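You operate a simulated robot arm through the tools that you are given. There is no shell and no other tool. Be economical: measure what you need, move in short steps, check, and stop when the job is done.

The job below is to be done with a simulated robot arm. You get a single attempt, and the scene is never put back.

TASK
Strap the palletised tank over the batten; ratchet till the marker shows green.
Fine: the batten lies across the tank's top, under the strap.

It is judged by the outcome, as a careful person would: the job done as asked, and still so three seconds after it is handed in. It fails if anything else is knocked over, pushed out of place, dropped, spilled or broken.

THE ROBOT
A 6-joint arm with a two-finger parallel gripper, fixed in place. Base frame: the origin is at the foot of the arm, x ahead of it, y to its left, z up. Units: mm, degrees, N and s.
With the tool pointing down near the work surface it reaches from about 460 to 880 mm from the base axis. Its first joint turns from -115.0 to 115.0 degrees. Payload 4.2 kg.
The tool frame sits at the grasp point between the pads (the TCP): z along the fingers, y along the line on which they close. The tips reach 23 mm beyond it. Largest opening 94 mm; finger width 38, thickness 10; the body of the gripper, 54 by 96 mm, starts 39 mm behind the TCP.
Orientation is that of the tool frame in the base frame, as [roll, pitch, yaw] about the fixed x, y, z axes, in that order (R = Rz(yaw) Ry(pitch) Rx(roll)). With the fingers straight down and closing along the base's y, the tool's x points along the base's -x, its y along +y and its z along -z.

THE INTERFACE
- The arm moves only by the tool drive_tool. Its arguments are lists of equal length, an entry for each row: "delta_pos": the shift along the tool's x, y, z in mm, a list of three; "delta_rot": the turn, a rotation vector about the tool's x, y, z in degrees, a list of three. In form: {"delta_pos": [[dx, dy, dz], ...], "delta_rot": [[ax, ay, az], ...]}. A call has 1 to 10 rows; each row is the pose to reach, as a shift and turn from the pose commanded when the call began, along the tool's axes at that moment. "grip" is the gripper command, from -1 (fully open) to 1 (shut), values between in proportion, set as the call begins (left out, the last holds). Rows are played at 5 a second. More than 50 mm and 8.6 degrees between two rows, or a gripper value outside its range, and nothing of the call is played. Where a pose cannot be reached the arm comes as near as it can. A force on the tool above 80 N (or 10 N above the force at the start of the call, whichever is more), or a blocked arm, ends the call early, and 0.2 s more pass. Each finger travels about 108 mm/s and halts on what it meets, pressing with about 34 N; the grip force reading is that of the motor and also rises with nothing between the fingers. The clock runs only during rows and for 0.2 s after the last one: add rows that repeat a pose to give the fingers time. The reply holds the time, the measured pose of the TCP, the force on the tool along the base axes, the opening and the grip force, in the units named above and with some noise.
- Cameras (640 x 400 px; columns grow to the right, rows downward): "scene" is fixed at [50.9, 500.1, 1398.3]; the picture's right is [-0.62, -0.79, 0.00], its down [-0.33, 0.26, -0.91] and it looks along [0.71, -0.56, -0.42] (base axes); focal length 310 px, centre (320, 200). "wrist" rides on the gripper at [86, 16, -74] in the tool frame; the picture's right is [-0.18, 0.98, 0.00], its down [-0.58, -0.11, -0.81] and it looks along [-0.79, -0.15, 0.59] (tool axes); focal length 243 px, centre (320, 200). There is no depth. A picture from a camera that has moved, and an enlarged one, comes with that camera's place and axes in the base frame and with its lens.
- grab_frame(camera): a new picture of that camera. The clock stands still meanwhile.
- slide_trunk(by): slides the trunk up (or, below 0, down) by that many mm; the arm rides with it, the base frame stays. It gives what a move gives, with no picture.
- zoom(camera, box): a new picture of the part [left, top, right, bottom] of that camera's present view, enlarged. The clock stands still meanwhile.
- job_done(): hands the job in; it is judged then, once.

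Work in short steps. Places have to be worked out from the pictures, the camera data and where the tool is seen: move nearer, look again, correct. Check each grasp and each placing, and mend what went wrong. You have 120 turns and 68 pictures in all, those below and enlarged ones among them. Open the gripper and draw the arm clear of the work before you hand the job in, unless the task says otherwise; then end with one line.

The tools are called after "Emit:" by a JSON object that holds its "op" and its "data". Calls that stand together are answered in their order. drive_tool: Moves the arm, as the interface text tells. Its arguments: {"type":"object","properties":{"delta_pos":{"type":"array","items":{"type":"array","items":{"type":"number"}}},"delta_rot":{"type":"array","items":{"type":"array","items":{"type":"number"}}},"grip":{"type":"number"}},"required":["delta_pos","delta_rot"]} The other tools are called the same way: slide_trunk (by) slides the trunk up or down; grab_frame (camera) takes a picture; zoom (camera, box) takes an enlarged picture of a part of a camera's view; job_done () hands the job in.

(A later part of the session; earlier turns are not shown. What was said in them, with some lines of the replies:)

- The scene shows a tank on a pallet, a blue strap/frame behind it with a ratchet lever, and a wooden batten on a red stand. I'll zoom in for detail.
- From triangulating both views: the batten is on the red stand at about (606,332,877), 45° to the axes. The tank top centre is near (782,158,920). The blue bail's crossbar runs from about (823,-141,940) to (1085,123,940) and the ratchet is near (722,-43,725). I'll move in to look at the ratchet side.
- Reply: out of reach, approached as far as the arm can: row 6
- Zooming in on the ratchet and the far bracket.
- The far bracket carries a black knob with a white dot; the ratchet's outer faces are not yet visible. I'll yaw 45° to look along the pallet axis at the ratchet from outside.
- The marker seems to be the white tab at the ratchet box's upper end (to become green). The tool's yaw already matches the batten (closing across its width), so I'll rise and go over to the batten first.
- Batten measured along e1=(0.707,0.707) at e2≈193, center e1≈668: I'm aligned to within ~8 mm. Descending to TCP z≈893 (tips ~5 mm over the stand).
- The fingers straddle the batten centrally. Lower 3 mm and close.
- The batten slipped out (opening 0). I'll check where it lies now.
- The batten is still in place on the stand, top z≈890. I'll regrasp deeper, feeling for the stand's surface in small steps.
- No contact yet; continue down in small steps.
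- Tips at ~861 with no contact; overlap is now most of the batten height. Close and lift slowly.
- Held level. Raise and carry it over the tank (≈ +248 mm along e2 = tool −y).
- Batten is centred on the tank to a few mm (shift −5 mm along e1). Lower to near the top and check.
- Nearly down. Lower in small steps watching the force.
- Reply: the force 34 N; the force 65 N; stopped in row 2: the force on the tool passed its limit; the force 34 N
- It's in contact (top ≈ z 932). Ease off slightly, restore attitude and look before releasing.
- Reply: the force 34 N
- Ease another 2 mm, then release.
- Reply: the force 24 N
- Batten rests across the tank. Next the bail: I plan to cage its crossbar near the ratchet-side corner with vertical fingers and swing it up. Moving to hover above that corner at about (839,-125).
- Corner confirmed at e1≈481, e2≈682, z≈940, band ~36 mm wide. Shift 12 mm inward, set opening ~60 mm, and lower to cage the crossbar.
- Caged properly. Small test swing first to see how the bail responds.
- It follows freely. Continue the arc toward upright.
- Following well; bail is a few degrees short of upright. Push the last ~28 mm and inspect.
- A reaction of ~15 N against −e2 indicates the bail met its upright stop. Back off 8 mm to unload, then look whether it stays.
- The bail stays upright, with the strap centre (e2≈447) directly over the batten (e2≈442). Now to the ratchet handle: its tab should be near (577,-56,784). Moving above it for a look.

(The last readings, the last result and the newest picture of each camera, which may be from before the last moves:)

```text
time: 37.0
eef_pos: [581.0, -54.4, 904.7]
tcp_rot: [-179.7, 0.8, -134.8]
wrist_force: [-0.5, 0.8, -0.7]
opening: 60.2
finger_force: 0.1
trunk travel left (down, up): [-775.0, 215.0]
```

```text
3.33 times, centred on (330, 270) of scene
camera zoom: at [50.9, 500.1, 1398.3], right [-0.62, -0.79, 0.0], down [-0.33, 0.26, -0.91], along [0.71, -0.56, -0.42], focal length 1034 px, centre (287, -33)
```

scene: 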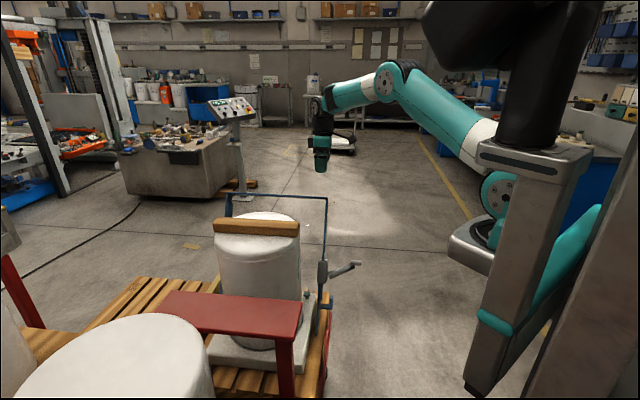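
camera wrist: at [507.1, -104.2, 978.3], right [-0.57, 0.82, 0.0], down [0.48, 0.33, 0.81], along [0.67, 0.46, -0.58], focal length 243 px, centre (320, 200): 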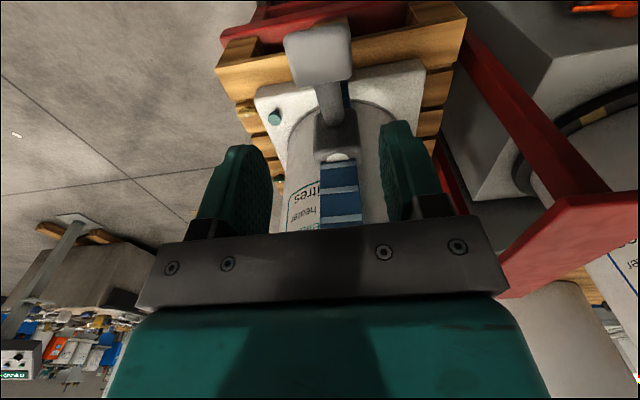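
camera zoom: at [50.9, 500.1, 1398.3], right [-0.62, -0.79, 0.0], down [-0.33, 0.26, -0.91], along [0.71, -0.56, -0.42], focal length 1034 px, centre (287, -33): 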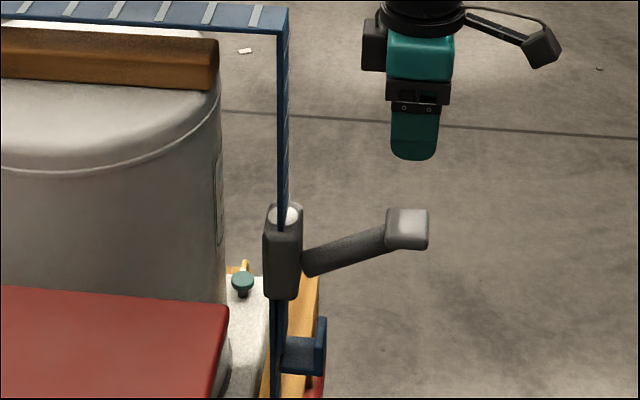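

The white dot atop the ratchet box is the marker; the handle ends in a ~57 mm wide paddle at e1≈367, e2≈447, z≈784. I'll open fully, descend and grip the paddle by its sides.

Emit:
{"op": "drive_tool", "data": {"delta_pos": [[3, 1, 20], [3, 1, 50], [3, 1, 80], [3, 1, 105], [3, 1, 117]], "delta_rot": [[0, 0, 0], [0, 0, 0], [0, 0, 0], [0, 0, 0], [0, 0, 0]], "grip": -1}}

Emit:
{"op": "zoom", "data": {"camera": "scene", "box": [280, 210, 380, 330]}}

```text
time: 38.2
eef_pos: [577.2, -53.4, 787.3]
tcp_rot: [-179.7, 0.7, -135.0]
wrist_force: [0.7, -0.1, 0.1]
opening: 93.9
finger_force: 0.1
trunk travel left (down, up): [-775.0, 215.0]
```

```text
3.33 times, centred on (330, 270) of scene
camera zoom: at [50.9, 500.1, 1398.3], right [-0.62, -0.79, 0.0], down [-0.33, 0.26, -0.91], along [0.71, -0.56, -0.42], focal length 1034 px, centre (287, -33)
```

zoom: 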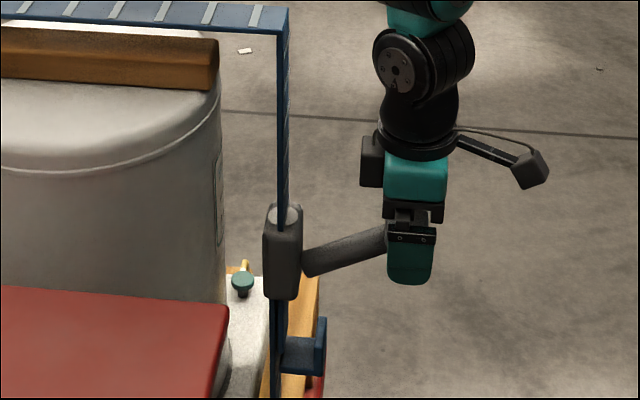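

The fingers straddle the paddle. Close gently on it.

Emit:
{"op": "drive_tool", "data": {"delta_pos": [[0, 0, 0], [0, 0, 0], [0, 0, 0], [0, 0, 0]], "delta_rot": [[0, 0, 0], [0, 0, 0], [0, 0, 0], [0, 0, 0]], "grip": 1}}

Emit:
{"op": "drive_tool", "data": {"delta_pos": [[0, 0, 6], [0, 0, 12], [-2, 0, 18], [-2, 0, 18]], "delta_rot": [[0, 0, 0], [0, 0, 0], [0, 0, 0], [0, 0, 0]]}}

Emit:
{"op": "zoom", "data": {"camera": "scene", "box": [280, 180, 380, 300]}}

```text
time: 39.2
eef_pos: [579.8, -57.7, 788.0]
tcp_rot: [-179.6, 0.7, -135.0]
wrist_force: [20.5, -20.0, -6.5]
opening: 49.7
finger_force: 44.7
trunk travel left (down, up): [-775.0, 215.0]
```

```text
time: 40.2
eef_pos: [575.7, -59.2, 768.1]
tcp_rot: [-179.4, 0.0, -135.1]
wrist_force: [-4.3, -45.4, 21.1]
opening: 49.6
finger_force: 44.7
trunk travel left (down, up): [-775.0, 215.0]
```

```text
3.33 times, centred on (330, 240) of scene
camera zoom: at [50.9, 500.1, 1398.3], right [-0.62, -0.79, 0.0], down [-0.33, 0.26, -0.91], along [0.71, -0.56, -0.42], focal length 1034 px, centre (287, 67)
```

zoom: 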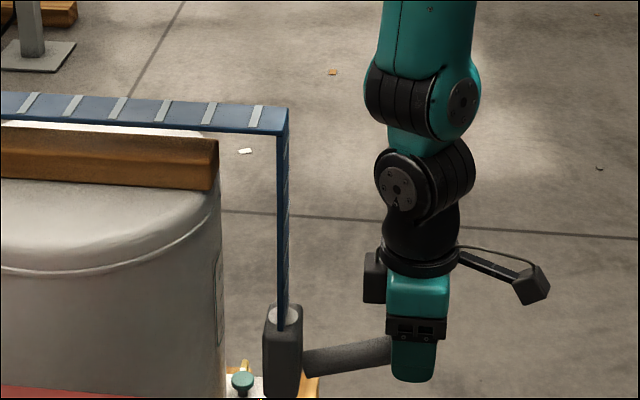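

Holding the paddle, and the handle turned downward with ~21 N resistance; side force shows I should follow the arc outward (−e1) and shift ~4 mm to +e2. Continue the stroke with corrections.

Emit:
{"op": "drive_tool", "data": {"delta_pos": [[8, -4, 3], [9, -4, 9], [10, -4, 14], [11, -4, 21], [11, -4, 27]], "delta_rot": [[0, 0, 0], [0, 0, 0], [0, 0, 0], [0, 0, 0], [0, 0, 0]]}}

Emit:
{"op": "drive_tool", "data": {"delta_pos": [[0, 0, 7], [-1, 0, 14], [-2, 0, 21], [-4, 0, 28]], "delta_rot": [[0, 0, 0], [0, 0, 0], [0, 0, 0], [0, 0, 0]]}}

Emit:
{"op": "zoom", "data": {"camera": "scene", "box": [200, 180, 380, 330]}}

```text
time: 41.4
eef_pos: [573.8, -63.8, 742.3]
tcp_rot: [-179.6, 0.8, -134.9]
wrist_force: [2.0, 7.5, 14.8]
opening: 50.0
finger_force: 44.5
trunk travel left (down, up): [-775.0, 215.0]
```

```text
time: 42.4
eef_pos: [574.0, -62.6, 714.6]
tcp_rot: [180.0, 0.4, -134.9]
wrist_force: [-16.9, -9.6, 13.8]
opening: 49.9
finger_force: 45.3
trunk travel left (down, up): [-775.0, 215.0]
```

```text
2.67 times, centred on (290, 255) of scene
camera zoom: at [50.9, 500.1, 1398.3], right [-0.62, -0.79, 0.0], down [-0.33, 0.26, -0.91], along [0.71, -0.56, -0.42], focal length 827 px, centre (400, 53)
```

zoom: 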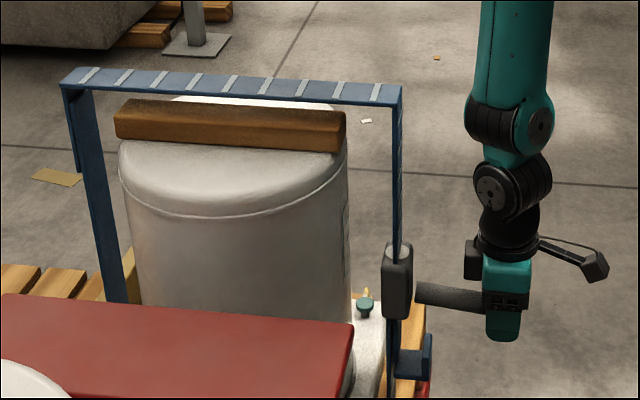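

No visible strap descent yet. Continue the stroke further down.

Emit:
{"op": "drive_tool", "data": {"delta_pos": [[4, 0, 8], [4, 0, 16], [3, 0, 24], [1, 0, 32], [-2, 0, 40]], "delta_rot": [[0, 0, 0], [0, 0, 0], [0, 0, 0], [0, 0, 0], [0, 0, 0]]}}

Emit:
{"op": "zoom", "data": {"camera": "scene", "box": [200, 180, 380, 330]}}

```text
time: 43.5
eef_pos: [575.5, -62.5, 683.3]
tcp_rot: [-179.8, 0.5, -135.1]
wrist_force: [-19.4, -8.0, 64.2]
opening: 49.6
finger_force: 44.9
trunk travel left (down, up): [-775.0, 215.0]
stopped in row 5: the force on the tool passed its limit (the readings are from after the stop); the commanded pose is now the measured one
```

```text
2.67 times, centred on (290, 255) of scene
camera zoom: at [50.9, 500.1, 1398.3], right [-0.62, -0.79, 0.0], down [-0.33, 0.26, -0.91], along [0.71, -0.56, -0.42], focal length 827 px, centre (400, 53)
```

zoom: 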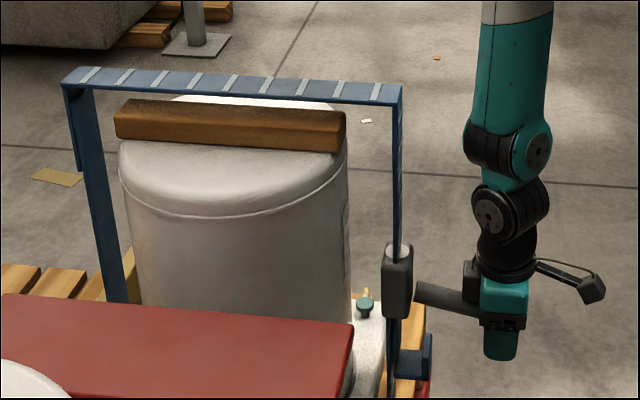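

Lower stop reached at z≈685. No strap change, so try the return stroke upward along the arc.

Emit:
{"op": "drive_tool", "data": {"delta_pos": [[2, 0, -10], [3, 0, -22], [3, 0, -34], [3, 0, -46], [2, 0, -58], [1, 0, -70], [-1, 0, -82], [-3, 0, -92], [-6, 0, -103]], "delta_rot": [[0, 0, 0], [0, 0, 0], [0, 0, 0], [0, 0, 0], [0, 0, 0], [0, 0, 0], [0, 0, 0], [0, 0, 0], [0, 0, 0]]}}

Emit:
{"op": "zoom", "data": {"camera": "scene", "box": [200, 180, 380, 330]}}

```text
time: 45.5
eef_pos: [576.8, -61.0, 783.0]
tcp_rot: [180.0, 0.1, -135.0]
wrist_force: [-7.1, 0.0, -42.9]
opening: 48.8
finger_force: 45.2
trunk travel left (down, up): [-775.0, 215.0]
```

```text
2.67 times, centred on (290, 255) of scene
camera zoom: at [50.9, 500.1, 1398.3], right [-0.62, -0.79, 0.0], down [-0.33, 0.26, -0.91], along [0.71, -0.56, -0.42], focal length 827 px, centre (400, 53)
```

zoom: 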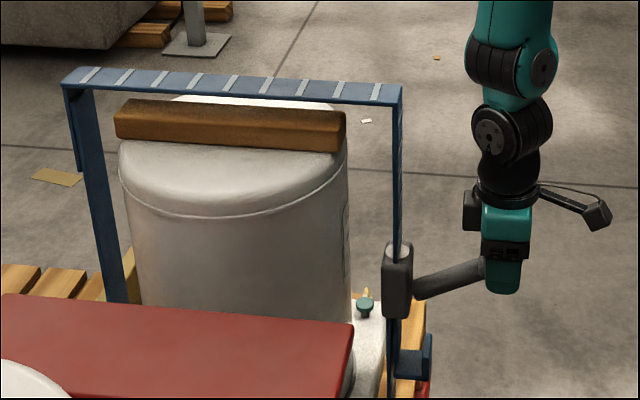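

The upper stop is the original position. Check the marker and the strap closely.

Emit:
{"op": "zoom", "data": {"camera": "scene", "box": [290, 230, 350, 280]}}

Emit:
{"op": "grab_frame", "data": {"camera": "wrist"}}

```text
8.00 times, centred on (320, 255) of scene
camera zoom: at [50.9, 500.1, 1398.3], right [-0.62, -0.79, 0.0], down [-0.33, 0.26, -0.91], along [0.71, -0.56, -0.42], focal length 2481 px, centre (320, -240)
```

zoom: 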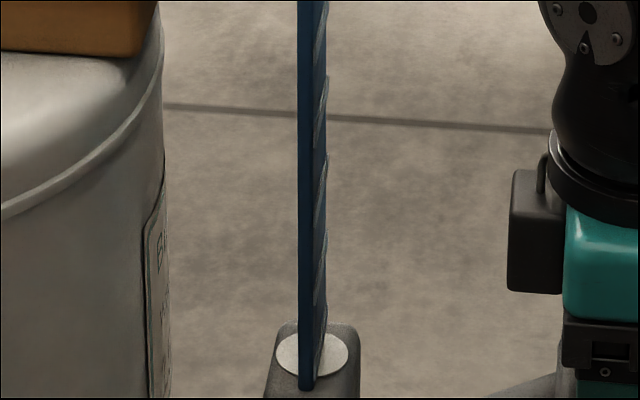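

```text
22 pictures are left
camera wrist: at [505.2, -111.1, 857.0], right [-0.57, 0.82, 0.0], down [0.49, 0.33, 0.81], along [0.67, 0.46, -0.59], focal length 243 px, centre (320, 200)
```

wrist: 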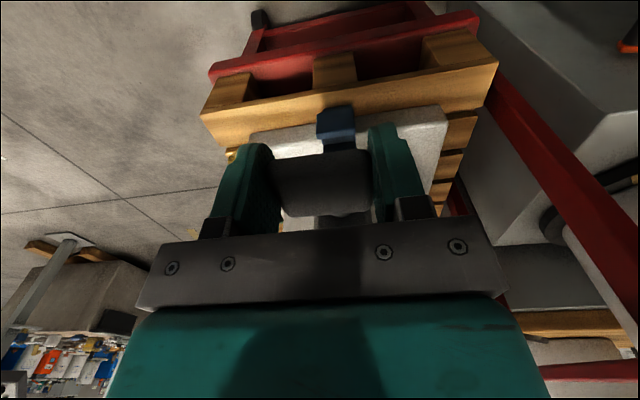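

Marker still white. Do a second full stroke and compare with this baseline.

Emit:
{"op": "drive_tool", "data": {"delta_pos": [[3, 0, 9], [5, 0, 18], [7, 0, 30], [9, 0, 44], [9, 0, 58], [9, 0, 71], [9, 0, 84], [8, 0, 94], [8, 0, 98]], "delta_rot": [[0, 0, 0], [0, 0, 0], [0, 0, 0], [0, 0, 0], [0, 0, 0], [0, 0, 0], [0, 0, 0], [0, 0, 0], [0, 0, 0]]}}

Emit:
{"op": "drive_tool", "data": {"delta_pos": [[0, 0, -12], [1, 0, -24], [1, 0, -36], [1, 0, -48], [0, 0, -60], [-2, 0, -72], [-5, 0, -84], [-7, 0, -92], [-8, 0, -99]], "delta_rot": [[0, 0, 0], [0, 0, 0], [0, 0, 0], [0, 0, 0], [0, 0, 0], [0, 0, 0], [0, 0, 0], [0, 0, 0], [0, 0, 0]]}}

Emit:
{"op": "zoom", "data": {"camera": "scene", "box": [290, 230, 350, 280]}}

```text
time: 47.5
eef_pos: [576.6, -63.6, 688.3]
tcp_rot: [-179.6, 0.7, -135.0]
wrist_force: [-0.3, 10.8, 41.0]
opening: 50.4
finger_force: 45.3
trunk travel left (down, up): [-775.0, 215.0]
```

```text
time: 49.5
eef_pos: [580.0, -61.1, 777.2]
tcp_rot: [-179.8, 0.0, -135.0]
wrist_force: [10.2, 6.9, -60.3]
opening: 49.8
finger_force: 45.0
trunk travel left (down, up): [-775.0, 215.0]
stopped in row 9: the force on the tool passed its limit (the readings are from after the stop); the commanded pose is now the measured one
```

```text
8.00 times, centred on (320, 255) of scene
camera zoom: at [50.9, 500.1, 1398.3], right [-0.62, -0.79, 0.0], down [-0.33, 0.26, -0.91], along [0.71, -0.56, -0.42], focal length 2481 px, centre (320, -240)
```

zoom: 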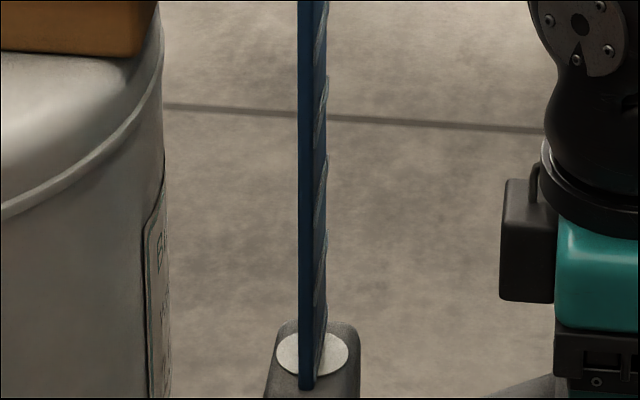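

Still unchanged. Let me probe whether the handle can go above its initial angle, in small steps along the arc.

Emit:
{"op": "drive_tool", "data": {"delta_pos": [[-2, 0, -4], [-3, 0, -8]], "delta_rot": [[0, 0, 0], [0, 0, 0]]}}

Emit:
{"op": "drive_tool", "data": {"delta_pos": [[-2, 0, -4], [-4, 0, -8]], "delta_rot": [[0, 0, 0], [0, 0, 0]]}}

```text
time: 49.9
eef_pos: [578.8, -59.3, 778.4]
tcp_rot: [-179.8, 0.1, -135.0]
wrist_force: [11.3, 6.5, -58.8]
opening: 49.5
finger_force: 44.8
trunk travel left (down, up): [-775.0, 215.0]
stopped in row 1: the force on the tool passed its limit (the readings are from after the stop); the commanded pose is now the measured one
```

```text
time: 50.5
eef_pos: [578.1, -58.5, 787.2]
tcp_rot: [180.0, -0.4, -135.1]
wrist_force: [-9.3, -5.6, -41.0]
opening: 49.9
finger_force: 44.9
trunk travel left (down, up): [-775.0, 215.0]
```

It's a true stop. I'll release the handle, rise, and inspect the far-side leg and anchor for what's not engaged.

Emit:
{"op": "drive_tool", "data": {"delta_pos": [[0, 0, 3], [0, 0, 3], [0, 0, 3], [0, 0, 3]], "delta_rot": [[0, 0, 0], [0, 0, 0], [0, 0, 0], [0, 0, 0]], "grip": -1}}

Emit:
{"op": "drive_tool", "data": {"delta_pos": [[0, 0, -40], [0, 0, -80], [0, 0, -120], [0, 0, -160]], "delta_rot": [[0, 0, 0], [0, 0, 0], [0, 0, 0], [0, 0, 0]]}}

Emit:
{"op": "zoom", "data": {"camera": "scene", "box": [200, 190, 360, 320]}}

Emit:
{"op": "zoom", "data": {"camera": "scene", "box": [200, 190, 264, 280]}}

```text
time: 51.5
eef_pos: [580.8, -58.1, 784.8]
tcp_rot: [-179.7, 0.1, -135.0]
wrist_force: [-0.7, 0.0, 0.1]
opening: 94.1
finger_force: 0.1
trunk travel left (down, up): [-775.0, 215.0]
```

```text
time: 52.5
eef_pos: [580.2, -59.1, 944.0]
tcp_rot: [-179.8, 0.0, -135.0]
wrist_force: [0.7, -0.1, 0.1]
opening: 94.1
finger_force: 0.0
trunk travel left (down, up): [-775.0, 215.0]
```

```text
3.08 times, centred on (280, 255) of scene
camera zoom: at [50.9, 500.1, 1398.3], right [-0.62, -0.79, 0.0], down [-0.33, 0.26, -0.91], along [0.71, -0.56, -0.42], focal length 954 px, centre (443, 31)
```

zoom: 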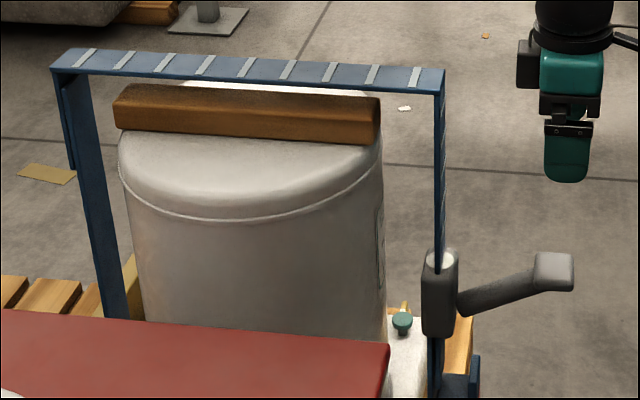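

```text
4.44 times, centred on (232, 235) of scene
camera zoom: at [50.9, 500.1, 1398.3], right [-0.62, -0.79, 0.0], down [-0.33, 0.26, -0.91], along [0.71, -0.56, -0.42], focal length 1378 px, centre (711, 44)
```

zoom: 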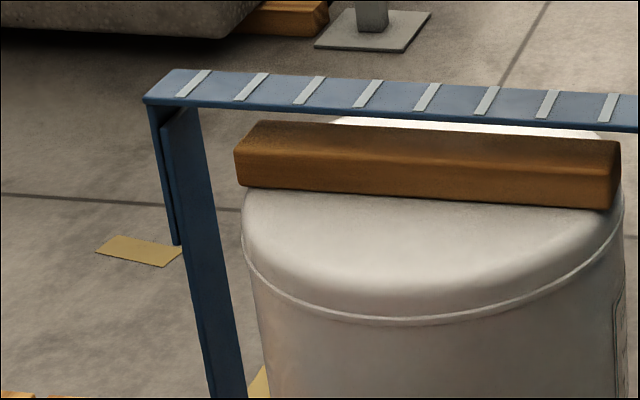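

The legs telescope (sleeve over post), so the ratchet should draw the crossbar down, but no advance shows. I'll look at the lower post and L-hook from a lower outside view.

Emit:
{"op": "drive_tool", "data": {"delta_pos": [[40, 0, 0], [80, 0, 0], [112, 0, 0], [112, 0, 45], [112, 0, 90], [112, 0, 135], [112, 0, 180], [112, 0, 220]], "delta_rot": [[0, 0, 0], [0, 0, 0], [0, 0, 0], [0, 0, 0], [0, 0, 0], [0, 0, 0], [0, 0, 0], [0, 0, 0]]}}

Emit:
{"op": "zoom", "data": {"camera": "wrist", "box": [220, 20, 440, 240]}}

```text
time: 54.3
eef_pos: [503.6, -136.7, 724.2]
tcp_rot: [-179.7, 0.1, -135.1]
wrist_force: [-0.2, -0.3, -0.6]
opening: 93.7
finger_force: 0.1
trunk travel left (down, up): [-775.0, 215.0]
```

```text
1.82 times, centred on (330, 130) of wrist
camera zoom: at [430.5, -185.1, 798.9], right [-0.57, 0.82, 0.0], down [0.48, 0.34, 0.81], along [0.67, 0.45, -0.59], focal length 441 px, centre (302, 327)
```

zoom: 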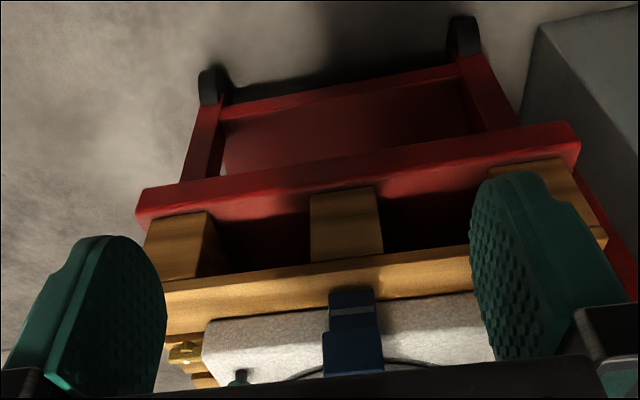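

The gripper hides it; tilt the tool 30° so the camera looks more level.

Emit:
{"op": "drive_tool", "data": {"delta_pos": [[10, 0, 0], [20, 0, 0], [30, 0, 0], [40, 0, 0]], "delta_rot": [[0, -7.5, 0], [0, -15, 0], [0, -22.5, 0], [0, -30, 0]]}}

Emit:
{"op": "grab_frame", "data": {"camera": "wrist"}}

```text
time: 55.3
eef_pos: [474.9, -164.8, 726.1]
tcp_rot: [-179.7, 30.2, -135.0]
wrist_force: [-0.1, 0.1, -0.5]
opening: 94.0
finger_force: 0.0
trunk travel left (down, up): [-775.0, 215.0]
```

```text
17 pictures are left
camera wrist: at [384.1, -232.5, 746.4], right [-0.58, 0.81, 0.09], down [0.14, -0.01, 0.99], along [0.8, 0.59, -0.11], focal length 243 px, centre (320, 200)
```

wrist: 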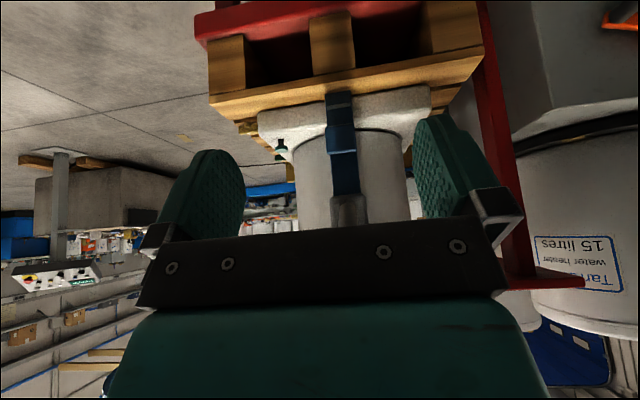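

Emit:
{"op": "zoom", "data": {"camera": "wrist", "box": [250, 60, 430, 240]}}

```text
2.22 times, centred on (340, 150) of wrist
camera zoom: at [384.1, -232.5, 746.4], right [-0.58, 0.81, 0.09], down [0.14, -0.01, 0.99], along [0.8, 0.59, -0.11], focal length 539 px, centre (276, 311)
```

zoom: 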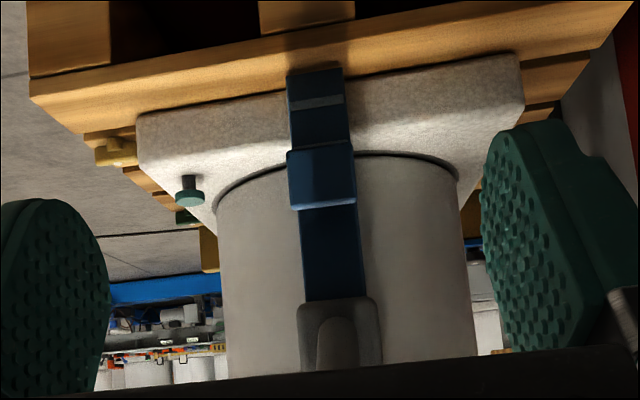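

The upper U (crossbar + sleeves) seems to slide down over the lower posts. Perhaps the slack must be pushed down first or the bail seated more firmly. I'll untilt, rise and go over the crossbar to press it gently.

Emit:
{"op": "drive_tool", "data": {"delta_pos": [[-9, 0, -5], [-17, 0, -10], [-26, 0, -15], [-35, 0, -20], [-35, 0, -20]], "delta_rot": [[0, 7.5, 0], [0, 15, 0], [0, 22.5, 0], [0, 30, 0], [0, 30, 0]], "grip": 1}}

Emit:
{"op": "drive_tool", "data": {"delta_pos": [[0, 0, -45], [0, 0, -90], [0, 0, -135], [0, 0, -180], [0, 0, -225], [0, 0, -270], [0, 0, -315], [0, 0, -350]], "delta_rot": [[0, 0, 0], [0, 0, 0], [0, 0, 0], [0, 0, 0], [0, 0, 0], [0, 0, 0], [0, 0, 0], [0, 0, 0]]}}

```text
time: 56.5
eef_pos: [488.7, -152.0, 759.8]
tcp_rot: [-179.6, 0.0, -135.1]
wrist_force: [0.2, -0.7, 0.2]
opening: 0.0
finger_force: 33.9
trunk travel left (down, up): [-775.0, 215.0]
```

```text
time: 58.3
eef_pos: [487.6, -151.9, 1108.8]
tcp_rot: [-179.8, 0.0, -135.0]
wrist_force: [-0.2, -0.5, -1.2]
opening: 0.0
finger_force: 34.0
trunk travel left (down, up): [-775.0, 215.0]
```

Now over to the middle of the crossbar (+430 mm along e1).

Emit:
{"op": "drive_tool", "data": {"delta_pos": [[-43, 1, 0], [-86, 2, 0], [-129, 3, 0], [-172, 4, 0], [-215, 5, 0], [-258, 5, 0], [-301, 5, 0], [-344, 5, 0], [-387, 5, 0], [-430, 5, 0]], "delta_rot": [[0, 0, 0], [0, 0, 0], [0, 0, 0], [0, 0, 0], [0, 0, 0], [0, 0, 0], [0, 0, 0], [0, 0, 0], [0, 0, 0], [0, 0, 0]]}}

Emit:
{"op": "drive_tool", "data": {"delta_pos": [[0, 0, 20], [0, 0, 40], [0, 0, 60], [0, 0, 70], [0, 0, 75]], "delta_rot": [[0, 0, 0], [0, 0, 0], [0, 0, 0], [0, 0, 0], [0, 0, 0]]}}

Emit:
{"op": "drive_tool", "data": {"delta_pos": [[0, 0, 3], [0, 0, 5]], "delta_rot": [[0, 0, 0], [0, 0, 0]]}}

```text
time: 60.5
eef_pos: [786.3, 157.4, 1109.7]
tcp_rot: [-179.8, 0.0, -135.0]
wrist_force: [0.9, -0.8, 0.5]
opening: 0.0
finger_force: 34.1
trunk travel left (down, up): [-775.0, 215.0]
```

```text
time: 61.7
eef_pos: [787.2, 158.9, 1036.5]
tcp_rot: [-179.8, 0.0, -135.0]
wrist_force: [-0.1, -0.1, -0.1]
opening: 0.0
finger_force: 33.9
trunk travel left (down, up): [-775.0, 215.0]
```

```text
time: 62.3
eef_pos: [787.6, 157.7, 1030.1]
tcp_rot: [-179.8, 0.1, -135.0]
wrist_force: [0.6, -0.2, -0.4]
opening: 0.1
finger_force: 33.7
trunk travel left (down, up): [-775.0, 215.0]
```

Continue down in 3 mm steps, watching the force.

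Emit:
{"op": "drive_tool", "data": {"delta_pos": [[0, 0, 2], [0, 0, 4]], "delta_rot": [[0, 0, 0], [0, 0, 0]]}}

Emit:
{"op": "drive_tool", "data": {"delta_pos": [[0, 0, 2], [0, 0, 4]], "delta_rot": [[0, 0, 0], [0, 0, 0]]}}

Emit:
{"op": "drive_tool", "data": {"delta_pos": [[0, 0, 2], [0, 0, 4]], "delta_rot": [[0, 0, 0], [0, 0, 0]]}}

Emit:
{"op": "zoom", "data": {"camera": "scene", "box": [200, 170, 340, 270]}}

```text
time: 62.9
eef_pos: [787.4, 158.7, 1028.0]
tcp_rot: [-179.8, 0.0, -135.1]
wrist_force: [-0.3, 0.1, 0.4]
opening: 0.0
finger_force: 33.8
trunk travel left (down, up): [-775.0, 215.0]
```

```text
time: 63.5
eef_pos: [787.9, 157.5, 1023.6]
tcp_rot: [-179.8, 0.0, -134.9]
wrist_force: [-0.2, -0.7, 1.1]
opening: 0.2
finger_force: 33.6
trunk travel left (down, up): [-775.0, 215.0]
```

```text
time: 64.1
eef_pos: [788.0, 158.0, 1019.6]
tcp_rot: [-179.9, 0.1, -135.0]
wrist_force: [0.7, 0.5, -1.5]
opening: 0.0
finger_force: 33.8
trunk travel left (down, up): [-775.0, 215.0]
```

```text
4.00 times, centred on (270, 220) of scene
camera zoom: at [50.9, 500.1, 1398.3], right [-0.62, -0.79, 0.0], down [-0.33, 0.26, -0.91], along [0.71, -0.56, -0.42], focal length 1241 px, centre (520, 120)
```

zoom: 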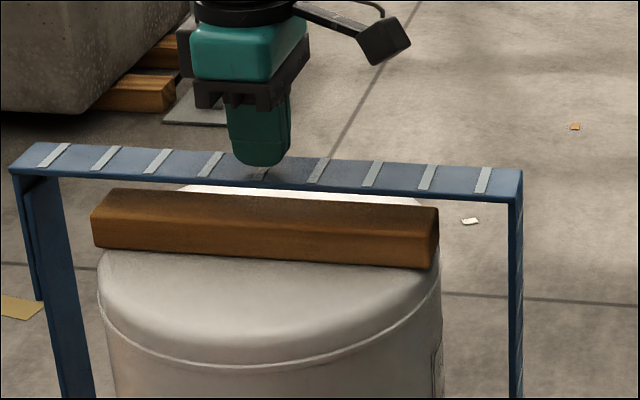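

Not yet touching; continue lower.

Emit:
{"op": "drive_tool", "data": {"delta_pos": [[0, 0, 2], [0, 0, 4]], "delta_rot": [[0, 0, 0], [0, 0, 0]]}}

Emit:
{"op": "drive_tool", "data": {"delta_pos": [[0, 0, 2], [0, 0, 4]], "delta_rot": [[0, 0, 0], [0, 0, 0]]}}

Emit:
{"op": "drive_tool", "data": {"delta_pos": [[0, 0, 2], [0, 0, 4]], "delta_rot": [[0, 0, 0], [0, 0, 0]]}}

Emit:
{"op": "drive_tool", "data": {"delta_pos": [[0, 0, 2], [0, 0, 4]], "delta_rot": [[0, 0, 0], [0, 0, 0]]}}

```text
time: 64.7
eef_pos: [788.2, 156.1, 1015.4]
tcp_rot: [-179.7, 0.0, -135.1]
wrist_force: [-0.2, 0.3, -0.7]
opening: 0.0
finger_force: 34.0
trunk travel left (down, up): [-775.0, 215.0]
```

```text
time: 65.3
eef_pos: [785.4, 156.5, 1009.6]
tcp_rot: [-179.6, 0.1, -135.0]
wrist_force: [0.2, -1.3, 2.2]
opening: 0.1
finger_force: 34.6
trunk travel left (down, up): [-775.0, 215.0]
```

```text
time: 65.9
eef_pos: [786.6, 158.6, 1006.5]
tcp_rot: [-179.7, 0.1, -135.0]
wrist_force: [-0.1, 0.5, 1.4]
opening: 0.0
finger_force: 34.1
trunk travel left (down, up): [-775.0, 215.0]
```

```text
time: 66.5
eef_pos: [787.3, 157.7, 1002.2]
tcp_rot: [-179.8, 0.1, -135.0]
wrist_force: [-1.4, 0.1, 1.6]
opening: 0.1
finger_force: 34.1
trunk travel left (down, up): [-775.0, 215.0]
```

Force stays ~1–2 N with the tip at z≈979; look whether the strap is moving with it.

Emit:
{"op": "zoom", "data": {"camera": "scene", "box": [200, 170, 340, 270]}}

```text
4.00 times, centred on (270, 220) of scene
camera zoom: at [50.9, 500.1, 1398.3], right [-0.62, -0.79, 0.0], down [-0.33, 0.26, -0.91], along [0.71, -0.56, -0.42], focal length 1241 px, centre (520, 120)
```

zoom: 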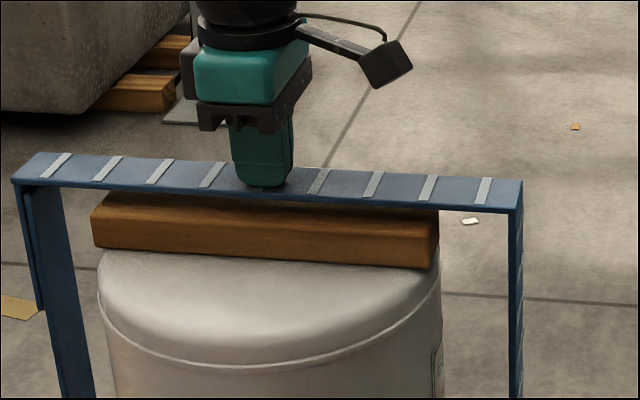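

The strap slides down under light pressure: the slack is being taken out by hand. Keep pressing until it seats on the batten.

Emit:
{"op": "drive_tool", "data": {"delta_pos": [[0, 0, 2], [0, 0, 4]], "delta_rot": [[0, 0, 0], [0, 0, 0]]}}

Emit:
{"op": "drive_tool", "data": {"delta_pos": [[0, 0, 2], [0, 0, 4]], "delta_rot": [[0, 0, 0], [0, 0, 0]]}}

Emit:
{"op": "drive_tool", "data": {"delta_pos": [[0, 0, 2], [0, 0, 4]], "delta_rot": [[0, 0, 0], [0, 0, 0]]}}

```text
time: 67.1
eef_pos: [788.2, 158.5, 999.3]
tcp_rot: [-179.7, 0.1, -135.0]
wrist_force: [-1.0, -0.6, 0.7]
opening: 0.0
finger_force: 33.6
trunk travel left (down, up): [-775.0, 215.0]
```

```text
time: 67.7
eef_pos: [788.1, 157.6, 994.8]
tcp_rot: [-179.7, 0.2, -134.9]
wrist_force: [-0.8, 0.1, 0.5]
opening: 0.0
finger_force: 34.0
trunk travel left (down, up): [-775.0, 215.0]
```

```text
time: 68.3
eef_pos: [789.1, 158.3, 991.0]
tcp_rot: [-179.8, 0.1, -134.9]
wrist_force: [0.3, -1.2, 1.3]
opening: 0.0
finger_force: 34.0
trunk travel left (down, up): [-775.0, 215.0]
```

Emit:
{"op": "drive_tool", "data": {"delta_pos": [[0, 0, 2], [0, 0, 3]], "delta_rot": [[0, 0, 0], [0, 0, 0]]}}

Emit:
{"op": "drive_tool", "data": {"delta_pos": [[0, 0, 2], [0, 0, 3]], "delta_rot": [[0, 0, 0], [0, 0, 0]]}}

Emit:
{"op": "zoom", "data": {"camera": "scene", "box": [200, 170, 340, 270]}}

```text
time: 68.9
eef_pos: [788.2, 158.1, 989.2]
tcp_rot: [-179.7, 0.1, -135.0]
wrist_force: [2.2, -0.1, 6.1]
opening: 0.0
finger_force: 33.8
trunk travel left (down, up): [-775.0, 215.0]
```

```text
time: 69.5
eef_pos: [787.1, 157.9, 988.6]
tcp_rot: [-179.6, 0.4, -135.0]
wrist_force: [0.9, -0.7, 37.8]
opening: 0.1
finger_force: 34.2
trunk travel left (down, up): [-775.0, 215.0]
```

```text
4.00 times, centred on (270, 220) of scene
camera zoom: at [50.9, 500.1, 1398.3], right [-0.62, -0.79, 0.0], down [-0.33, 0.26, -0.91], along [0.71, -0.56, -0.42], focal length 1241 px, centre (520, 120)
```

zoom: 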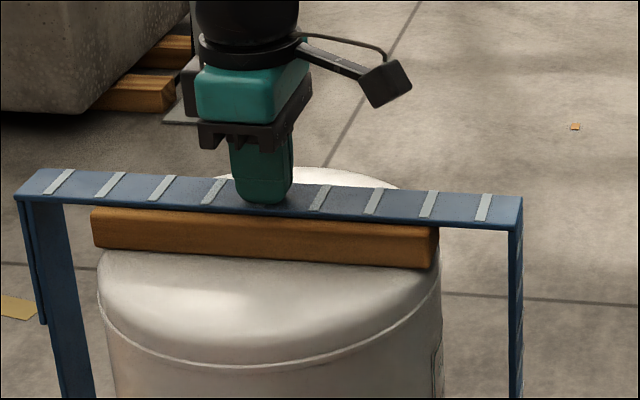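

Strap seated on the batten (38 N). Rise, travel back to the handle.

Emit:
{"op": "drive_tool", "data": {"delta_pos": [[0, 0, -20], [0, 0, -60], [0, 0, -100], [40, 0, -100], [80, 0, -100], [120, 0, -100], [160, 0, -100], [200, 0, -100], [245, 0, -100], [290, 0, -100]], "delta_rot": [[0, 0, 0], [0, 0, 0], [0, 0, 0], [0, 0, 0], [0, 0, 0], [0, 0, 0], [0, 0, 0], [0, 0, 0], [0, 0, 0], [0, 0, 0]]}}

Emit:
{"op": "zoom", "data": {"camera": "scene", "box": [200, 170, 380, 310]}}

```text
time: 71.7
eef_pos: [582.5, -47.4, 1082.3]
tcp_rot: [-179.8, 0.2, -135.0]
wrist_force: [-0.2, 0.8, -0.2]
opening: 0.1
finger_force: 33.5
trunk travel left (down, up): [-775.0, 215.0]
```

```text
2.86 times, centred on (290, 240) of scene
camera zoom: at [50.9, 500.1, 1398.3], right [-0.62, -0.79, 0.0], down [-0.33, 0.26, -0.91], along [0.71, -0.56, -0.42], focal length 886 px, centre (406, 86)
```

zoom: 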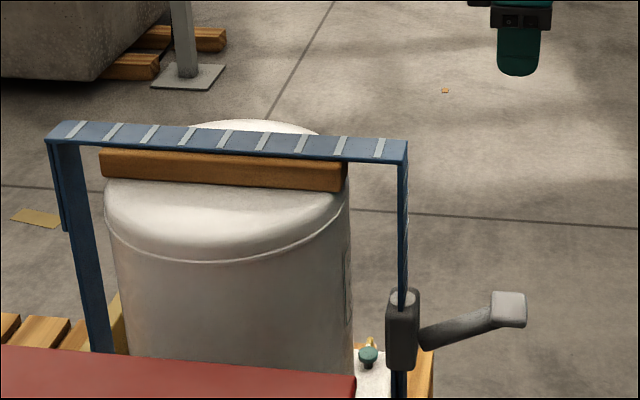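

The strap stays seated on the batten. Open, descend onto the handle paddle and grip it.

Emit:
{"op": "drive_tool", "data": {"delta_pos": [[9, -5, 40], [9, -5, 85], [9, -5, 130], [9, -5, 175], [9, -5, 215], [9, -5, 250], [9, -5, 280], [9, -5, 295], [9, -5, 295]], "delta_rot": [[0, 0, 0], [0, 0, 0], [0, 0, 0], [0, 0, 0], [0, 0, 0], [0, 0, 0], [0, 0, 0], [0, 0, 0], [0, 0, 0]], "grip": -1}}

Emit:
{"op": "drive_tool", "data": {"delta_pos": [[0, 0, 0], [0, 0, 0], [0, 0, 0], [0, 0, 0]], "delta_rot": [[0, 0, 0], [0, 0, 0], [0, 0, 0], [0, 0, 0]], "grip": 1}}

```text
time: 73.7
eef_pos: [581.7, -57.8, 789.8]
tcp_rot: [-179.8, 0.1, -135.0]
wrist_force: [0.0, 0.6, -0.8]
opening: 94.0
finger_force: 0.1
trunk travel left (down, up): [-775.0, 215.0]
```

```text
time: 74.7
eef_pos: [581.3, -57.6, 789.7]
tcp_rot: [-179.8, 0.1, -135.0]
wrist_force: [-0.7, 1.6, -1.7]
opening: 49.8
finger_force: 45.3
trunk travel left (down, up): [-775.0, 215.0]
```

Centred grip. Perform one full down stroke and check.

Emit:
{"op": "drive_tool", "data": {"delta_pos": [[3, 0, 9], [6, 0, 20], [8, 0, 32], [10, 0, 45], [11, 0, 58], [10, 0, 71], [10, 0, 83], [9, 0, 92], [9, 0, 99]], "delta_rot": [[0, 0, 0], [0, 0, 0], [0, 0, 0], [0, 0, 0], [0, 0, 0], [0, 0, 0], [0, 0, 0], [0, 0, 0], [0, 0, 0]]}}

Emit:
{"op": "zoom", "data": {"camera": "scene", "box": [280, 200, 360, 290]}}

```text
time: 76.7
eef_pos: [574.4, -63.6, 690.7]
tcp_rot: [-179.7, 0.2, -134.9]
wrist_force: [-1.6, 8.7, 42.2]
opening: 50.5
finger_force: 45.1
trunk travel left (down, up): [-775.0, 215.0]
```

```text
4.44 times, centred on (320, 245) of scene
camera zoom: at [50.9, 500.1, 1398.3], right [-0.62, -0.79, 0.0], down [-0.33, 0.26, -0.91], along [0.71, -0.56, -0.42], focal length 1378 px, centre (320, 0)
```

zoom: 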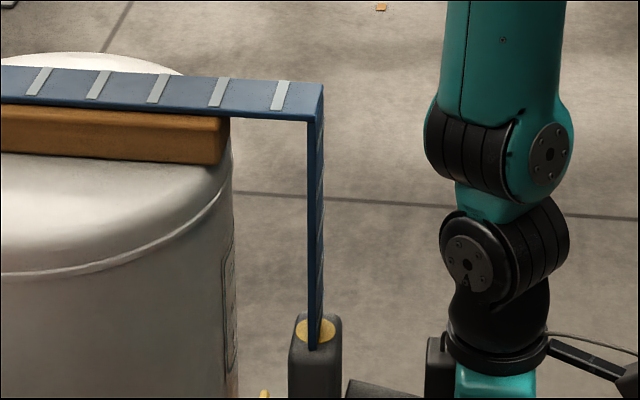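

The marker turned amber: the ratchet is now engaging. Return up and do a second stroke, checking afterwards.

Emit:
{"op": "drive_tool", "data": {"delta_pos": [[1, 0, -10], [1, 0, -22], [1, 0, -34], [1, 0, -46], [0, 0, -58], [-2, 0, -70], [-4, 0, -81], [-6, 0, -90], [-8, 0, -96]], "delta_rot": [[0, 0, 0], [0, 0, 0], [0, 0, 0], [0, 0, 0], [0, 0, 0], [0, 0, 0], [0, 0, 0], [0, 0, 0], [0, 0, 0]]}}

Emit:
{"op": "zoom", "data": {"camera": "scene", "box": [290, 230, 350, 280]}}

```text
time: 78.6
eef_pos: [578.4, -58.9, 777.4]
tcp_rot: [180.0, -0.3, -134.9]
wrist_force: [14.5, 5.4, -62.3]
opening: 49.8
finger_force: 44.9
trunk travel left (down, up): [-775.0, 215.0]
stopped in row 9: the force on the tool passed its limit (the readings are from after the stop); the commanded pose is now the measured one
```

```text
8.00 times, centred on (320, 255) of scene
camera zoom: at [50.9, 500.1, 1398.3], right [-0.62, -0.79, 0.0], down [-0.33, 0.26, -0.91], along [0.71, -0.56, -0.42], focal length 2481 px, centre (320, -240)
```

zoom: 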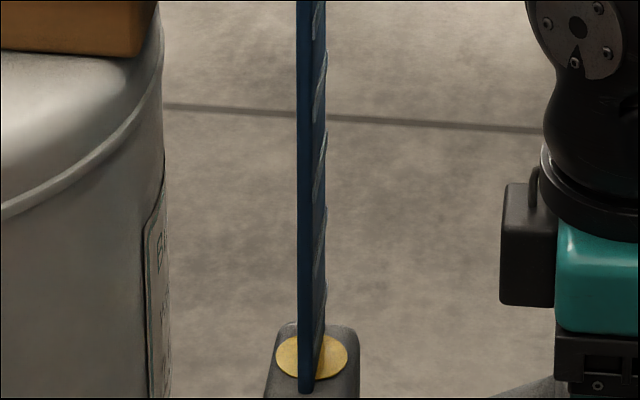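

Amber holds. Second down stroke.

Emit:
{"op": "drive_tool", "data": {"delta_pos": [[2, 0, 9], [5, 0, 20], [7, 0, 32], [8, 0, 45], [8, 0, 58], [8, 0, 70], [7, 0, 79], [6, 0, 86]], "delta_rot": [[0, 0, 0], [0, 0, 0], [0, 0, 0], [0, 0, 0], [0, 0, 0], [0, 0, 0], [0, 0, 0], [0, 0, 0]]}}

Emit:
{"op": "zoom", "data": {"camera": "scene", "box": [290, 230, 350, 280]}}

```text
time: 80.4
eef_pos: [571.9, -64.0, 694.3]
tcp_rot: [-179.9, -0.4, -134.9]
wrist_force: [-6.8, -27.3, 12.9]
opening: 50.1
finger_force: 45.4
trunk travel left (down, up): [-775.0, 215.0]
```

```text
8.00 times, centred on (320, 255) of scene
camera zoom: at [50.9, 500.1, 1398.3], right [-0.62, -0.79, 0.0], down [-0.33, 0.26, -0.91], along [0.71, -0.56, -0.42], focal length 2481 px, centre (320, -240)
```

zoom: 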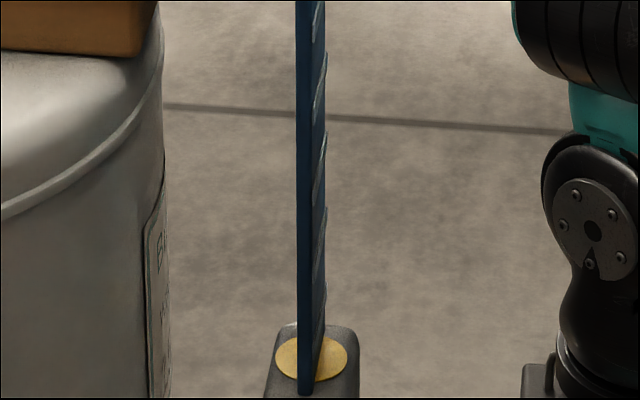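

Still amber; the lower stop wasn't quite reached. Push the last few mm, then do the return.

Emit:
{"op": "drive_tool", "data": {"delta_pos": [[1, 0, 3], [1, 0, 6]], "delta_rot": [[0, 0, 0], [0, 0, 0]]}}

Emit:
{"op": "zoom", "data": {"camera": "scene", "box": [290, 230, 350, 280]}}

```text
time: 81.0
eef_pos: [572.1, -65.2, 690.5]
tcp_rot: [-179.9, -0.1, -134.9]
wrist_force: [-0.2, -16.2, 41.3]
opening: 49.9
finger_force: 45.0
trunk travel left (down, up): [-775.0, 215.0]
```

```text
8.00 times, centred on (320, 255) of scene
camera zoom: at [50.9, 500.1, 1398.3], right [-0.62, -0.79, 0.0], down [-0.33, 0.26, -0.91], along [0.71, -0.56, -0.42], focal length 2481 px, centre (320, -240)
```

zoom: 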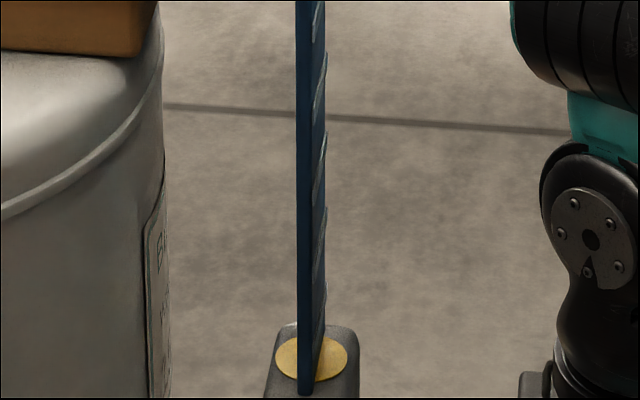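

Return up with a bit more inward travel, then a third stroke.

Emit:
{"op": "drive_tool", "data": {"delta_pos": [[1, 0, -10], [1, 0, -22], [1, 0, -34], [1, 0, -46], [-1, 0, -58], [-4, 0, -70], [-7, 0, -80], [-10, 0, -88], [-12, 0, -94]], "delta_rot": [[0, 0, 0], [0, 0, 0], [0, 0, 0], [0, 0, 0], [0, 0, 0], [0, 0, 0], [0, 0, 0], [0, 0, 0], [0, 0, 0]]}}

Emit:
{"op": "drive_tool", "data": {"delta_pos": [[3, 0, 9], [6, 0, 20], [9, 0, 32], [11, 0, 45], [12, 0, 58], [12, 0, 70], [11, 0, 81], [10, 0, 91]], "delta_rot": [[0, 0, 0], [0, 0, 0], [0, 0, 0], [0, 0, 0], [0, 0, 0], [0, 0, 0], [0, 0, 0], [0, 0, 0]]}}

Emit:
{"op": "zoom", "data": {"camera": "scene", "box": [290, 230, 350, 280]}}

```text
time: 83.1
eef_pos: [576.7, -58.5, 778.8]
tcp_rot: [179.9, -1.0, -134.9]
wrist_force: [-7.3, 8.8, -26.0]
opening: 49.3
finger_force: 42.0
trunk travel left (down, up): [-775.0, 215.0]
stopped in row 9: the force on the tool passed its limit (the readings are from after the stop); the commanded pose is now the measured one
```

```text
time: 84.9
eef_pos: [570.5, -64.3, 691.7]
tcp_rot: [180.0, -0.9, -135.0]
wrist_force: [12.5, -14.2, 43.4]
opening: 49.6
finger_force: 45.0
trunk travel left (down, up): [-775.0, 215.0]
```

```text
8.00 times, centred on (320, 255) of scene
camera zoom: at [50.9, 500.1, 1398.3], right [-0.62, -0.79, 0.0], down [-0.33, 0.26, -0.91], along [0.71, -0.56, -0.42], focal length 2481 px, centre (320, -240)
```

zoom: 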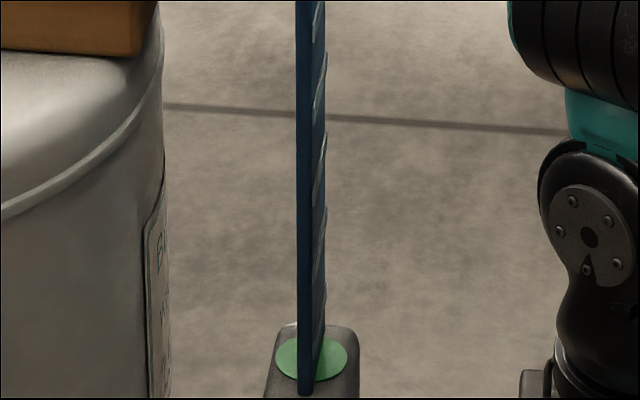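

Marker is green. Release the handle where it is and withdraw upward, then verify.

Emit:
{"op": "drive_tool", "data": {"delta_pos": [[0, 0, -2], [0, 0, -2], [0, 0, -2], [0, 0, -2]], "delta_rot": [[0, 0, 0], [0, 0, 0], [0, 0, 0], [0, 0, 0]], "grip": -1}}

Emit:
{"op": "drive_tool", "data": {"delta_pos": [[0, 0, -40], [0, 0, -80], [0, 0, -120], [20, 0, -160], [40, 0, -200], [60, 0, -240], [80, 0, -280], [100, 0, -320]], "delta_rot": [[0, 0, 0], [0, 0, 0], [0, 0, 0], [0, 0, 0], [0, 0, 0], [0, 0, 0], [0, 0, 0], [0, 0, 0]]}}

Emit:
{"op": "grab_frame", "data": {"camera": "scene"}}

Emit:
{"op": "zoom", "data": {"camera": "scene", "box": [200, 190, 360, 320]}}

```text
time: 85.9
eef_pos: [569.2, -65.5, 691.8]
tcp_rot: [180.0, -1.1, -135.0]
wrist_force: [-3.5, -1.4, 4.2]
opening: 94.1
finger_force: 0.0
trunk travel left (down, up): [-775.0, 215.0]
```

```text
time: 87.7
eef_pos: [501.6, -132.3, 1014.6]
tcp_rot: [179.8, -1.1, -134.7]
wrist_force: [0.3, 0.4, -0.6]
opening: 93.9
finger_force: 0.0
trunk travel left (down, up): [-775.0, 215.0]
```

```text
6 pictures are left
```

scene: 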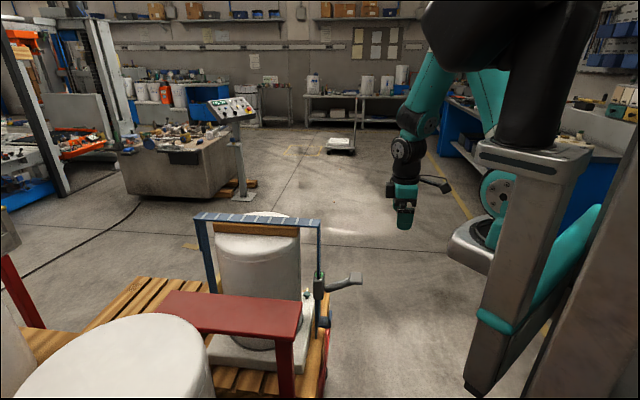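

```text
3.08 times, centred on (280, 255) of scene
camera zoom: at [50.9, 500.1, 1398.3], right [-0.62, -0.79, 0.0], down [-0.33, 0.26, -0.91], along [0.71, -0.56, -0.42], focal length 954 px, centre (443, 31)
```

zoom: 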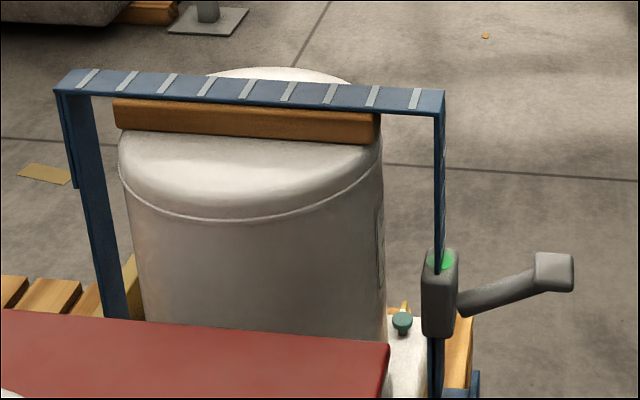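

The handle has sprung back up, the marker is still green, and the strap is tight over the batten across the tank's top. The gripper is open and the arm is clear, so I'm handing the job in.

Emit:
{"op": "job_done", "data": {}}

```text
The job is handed in.
```

The tank is strapped, with the batten lying across its top under the strap. I ratcheted until the marker turned green, and it was still green in the last picture before I handed the job in.
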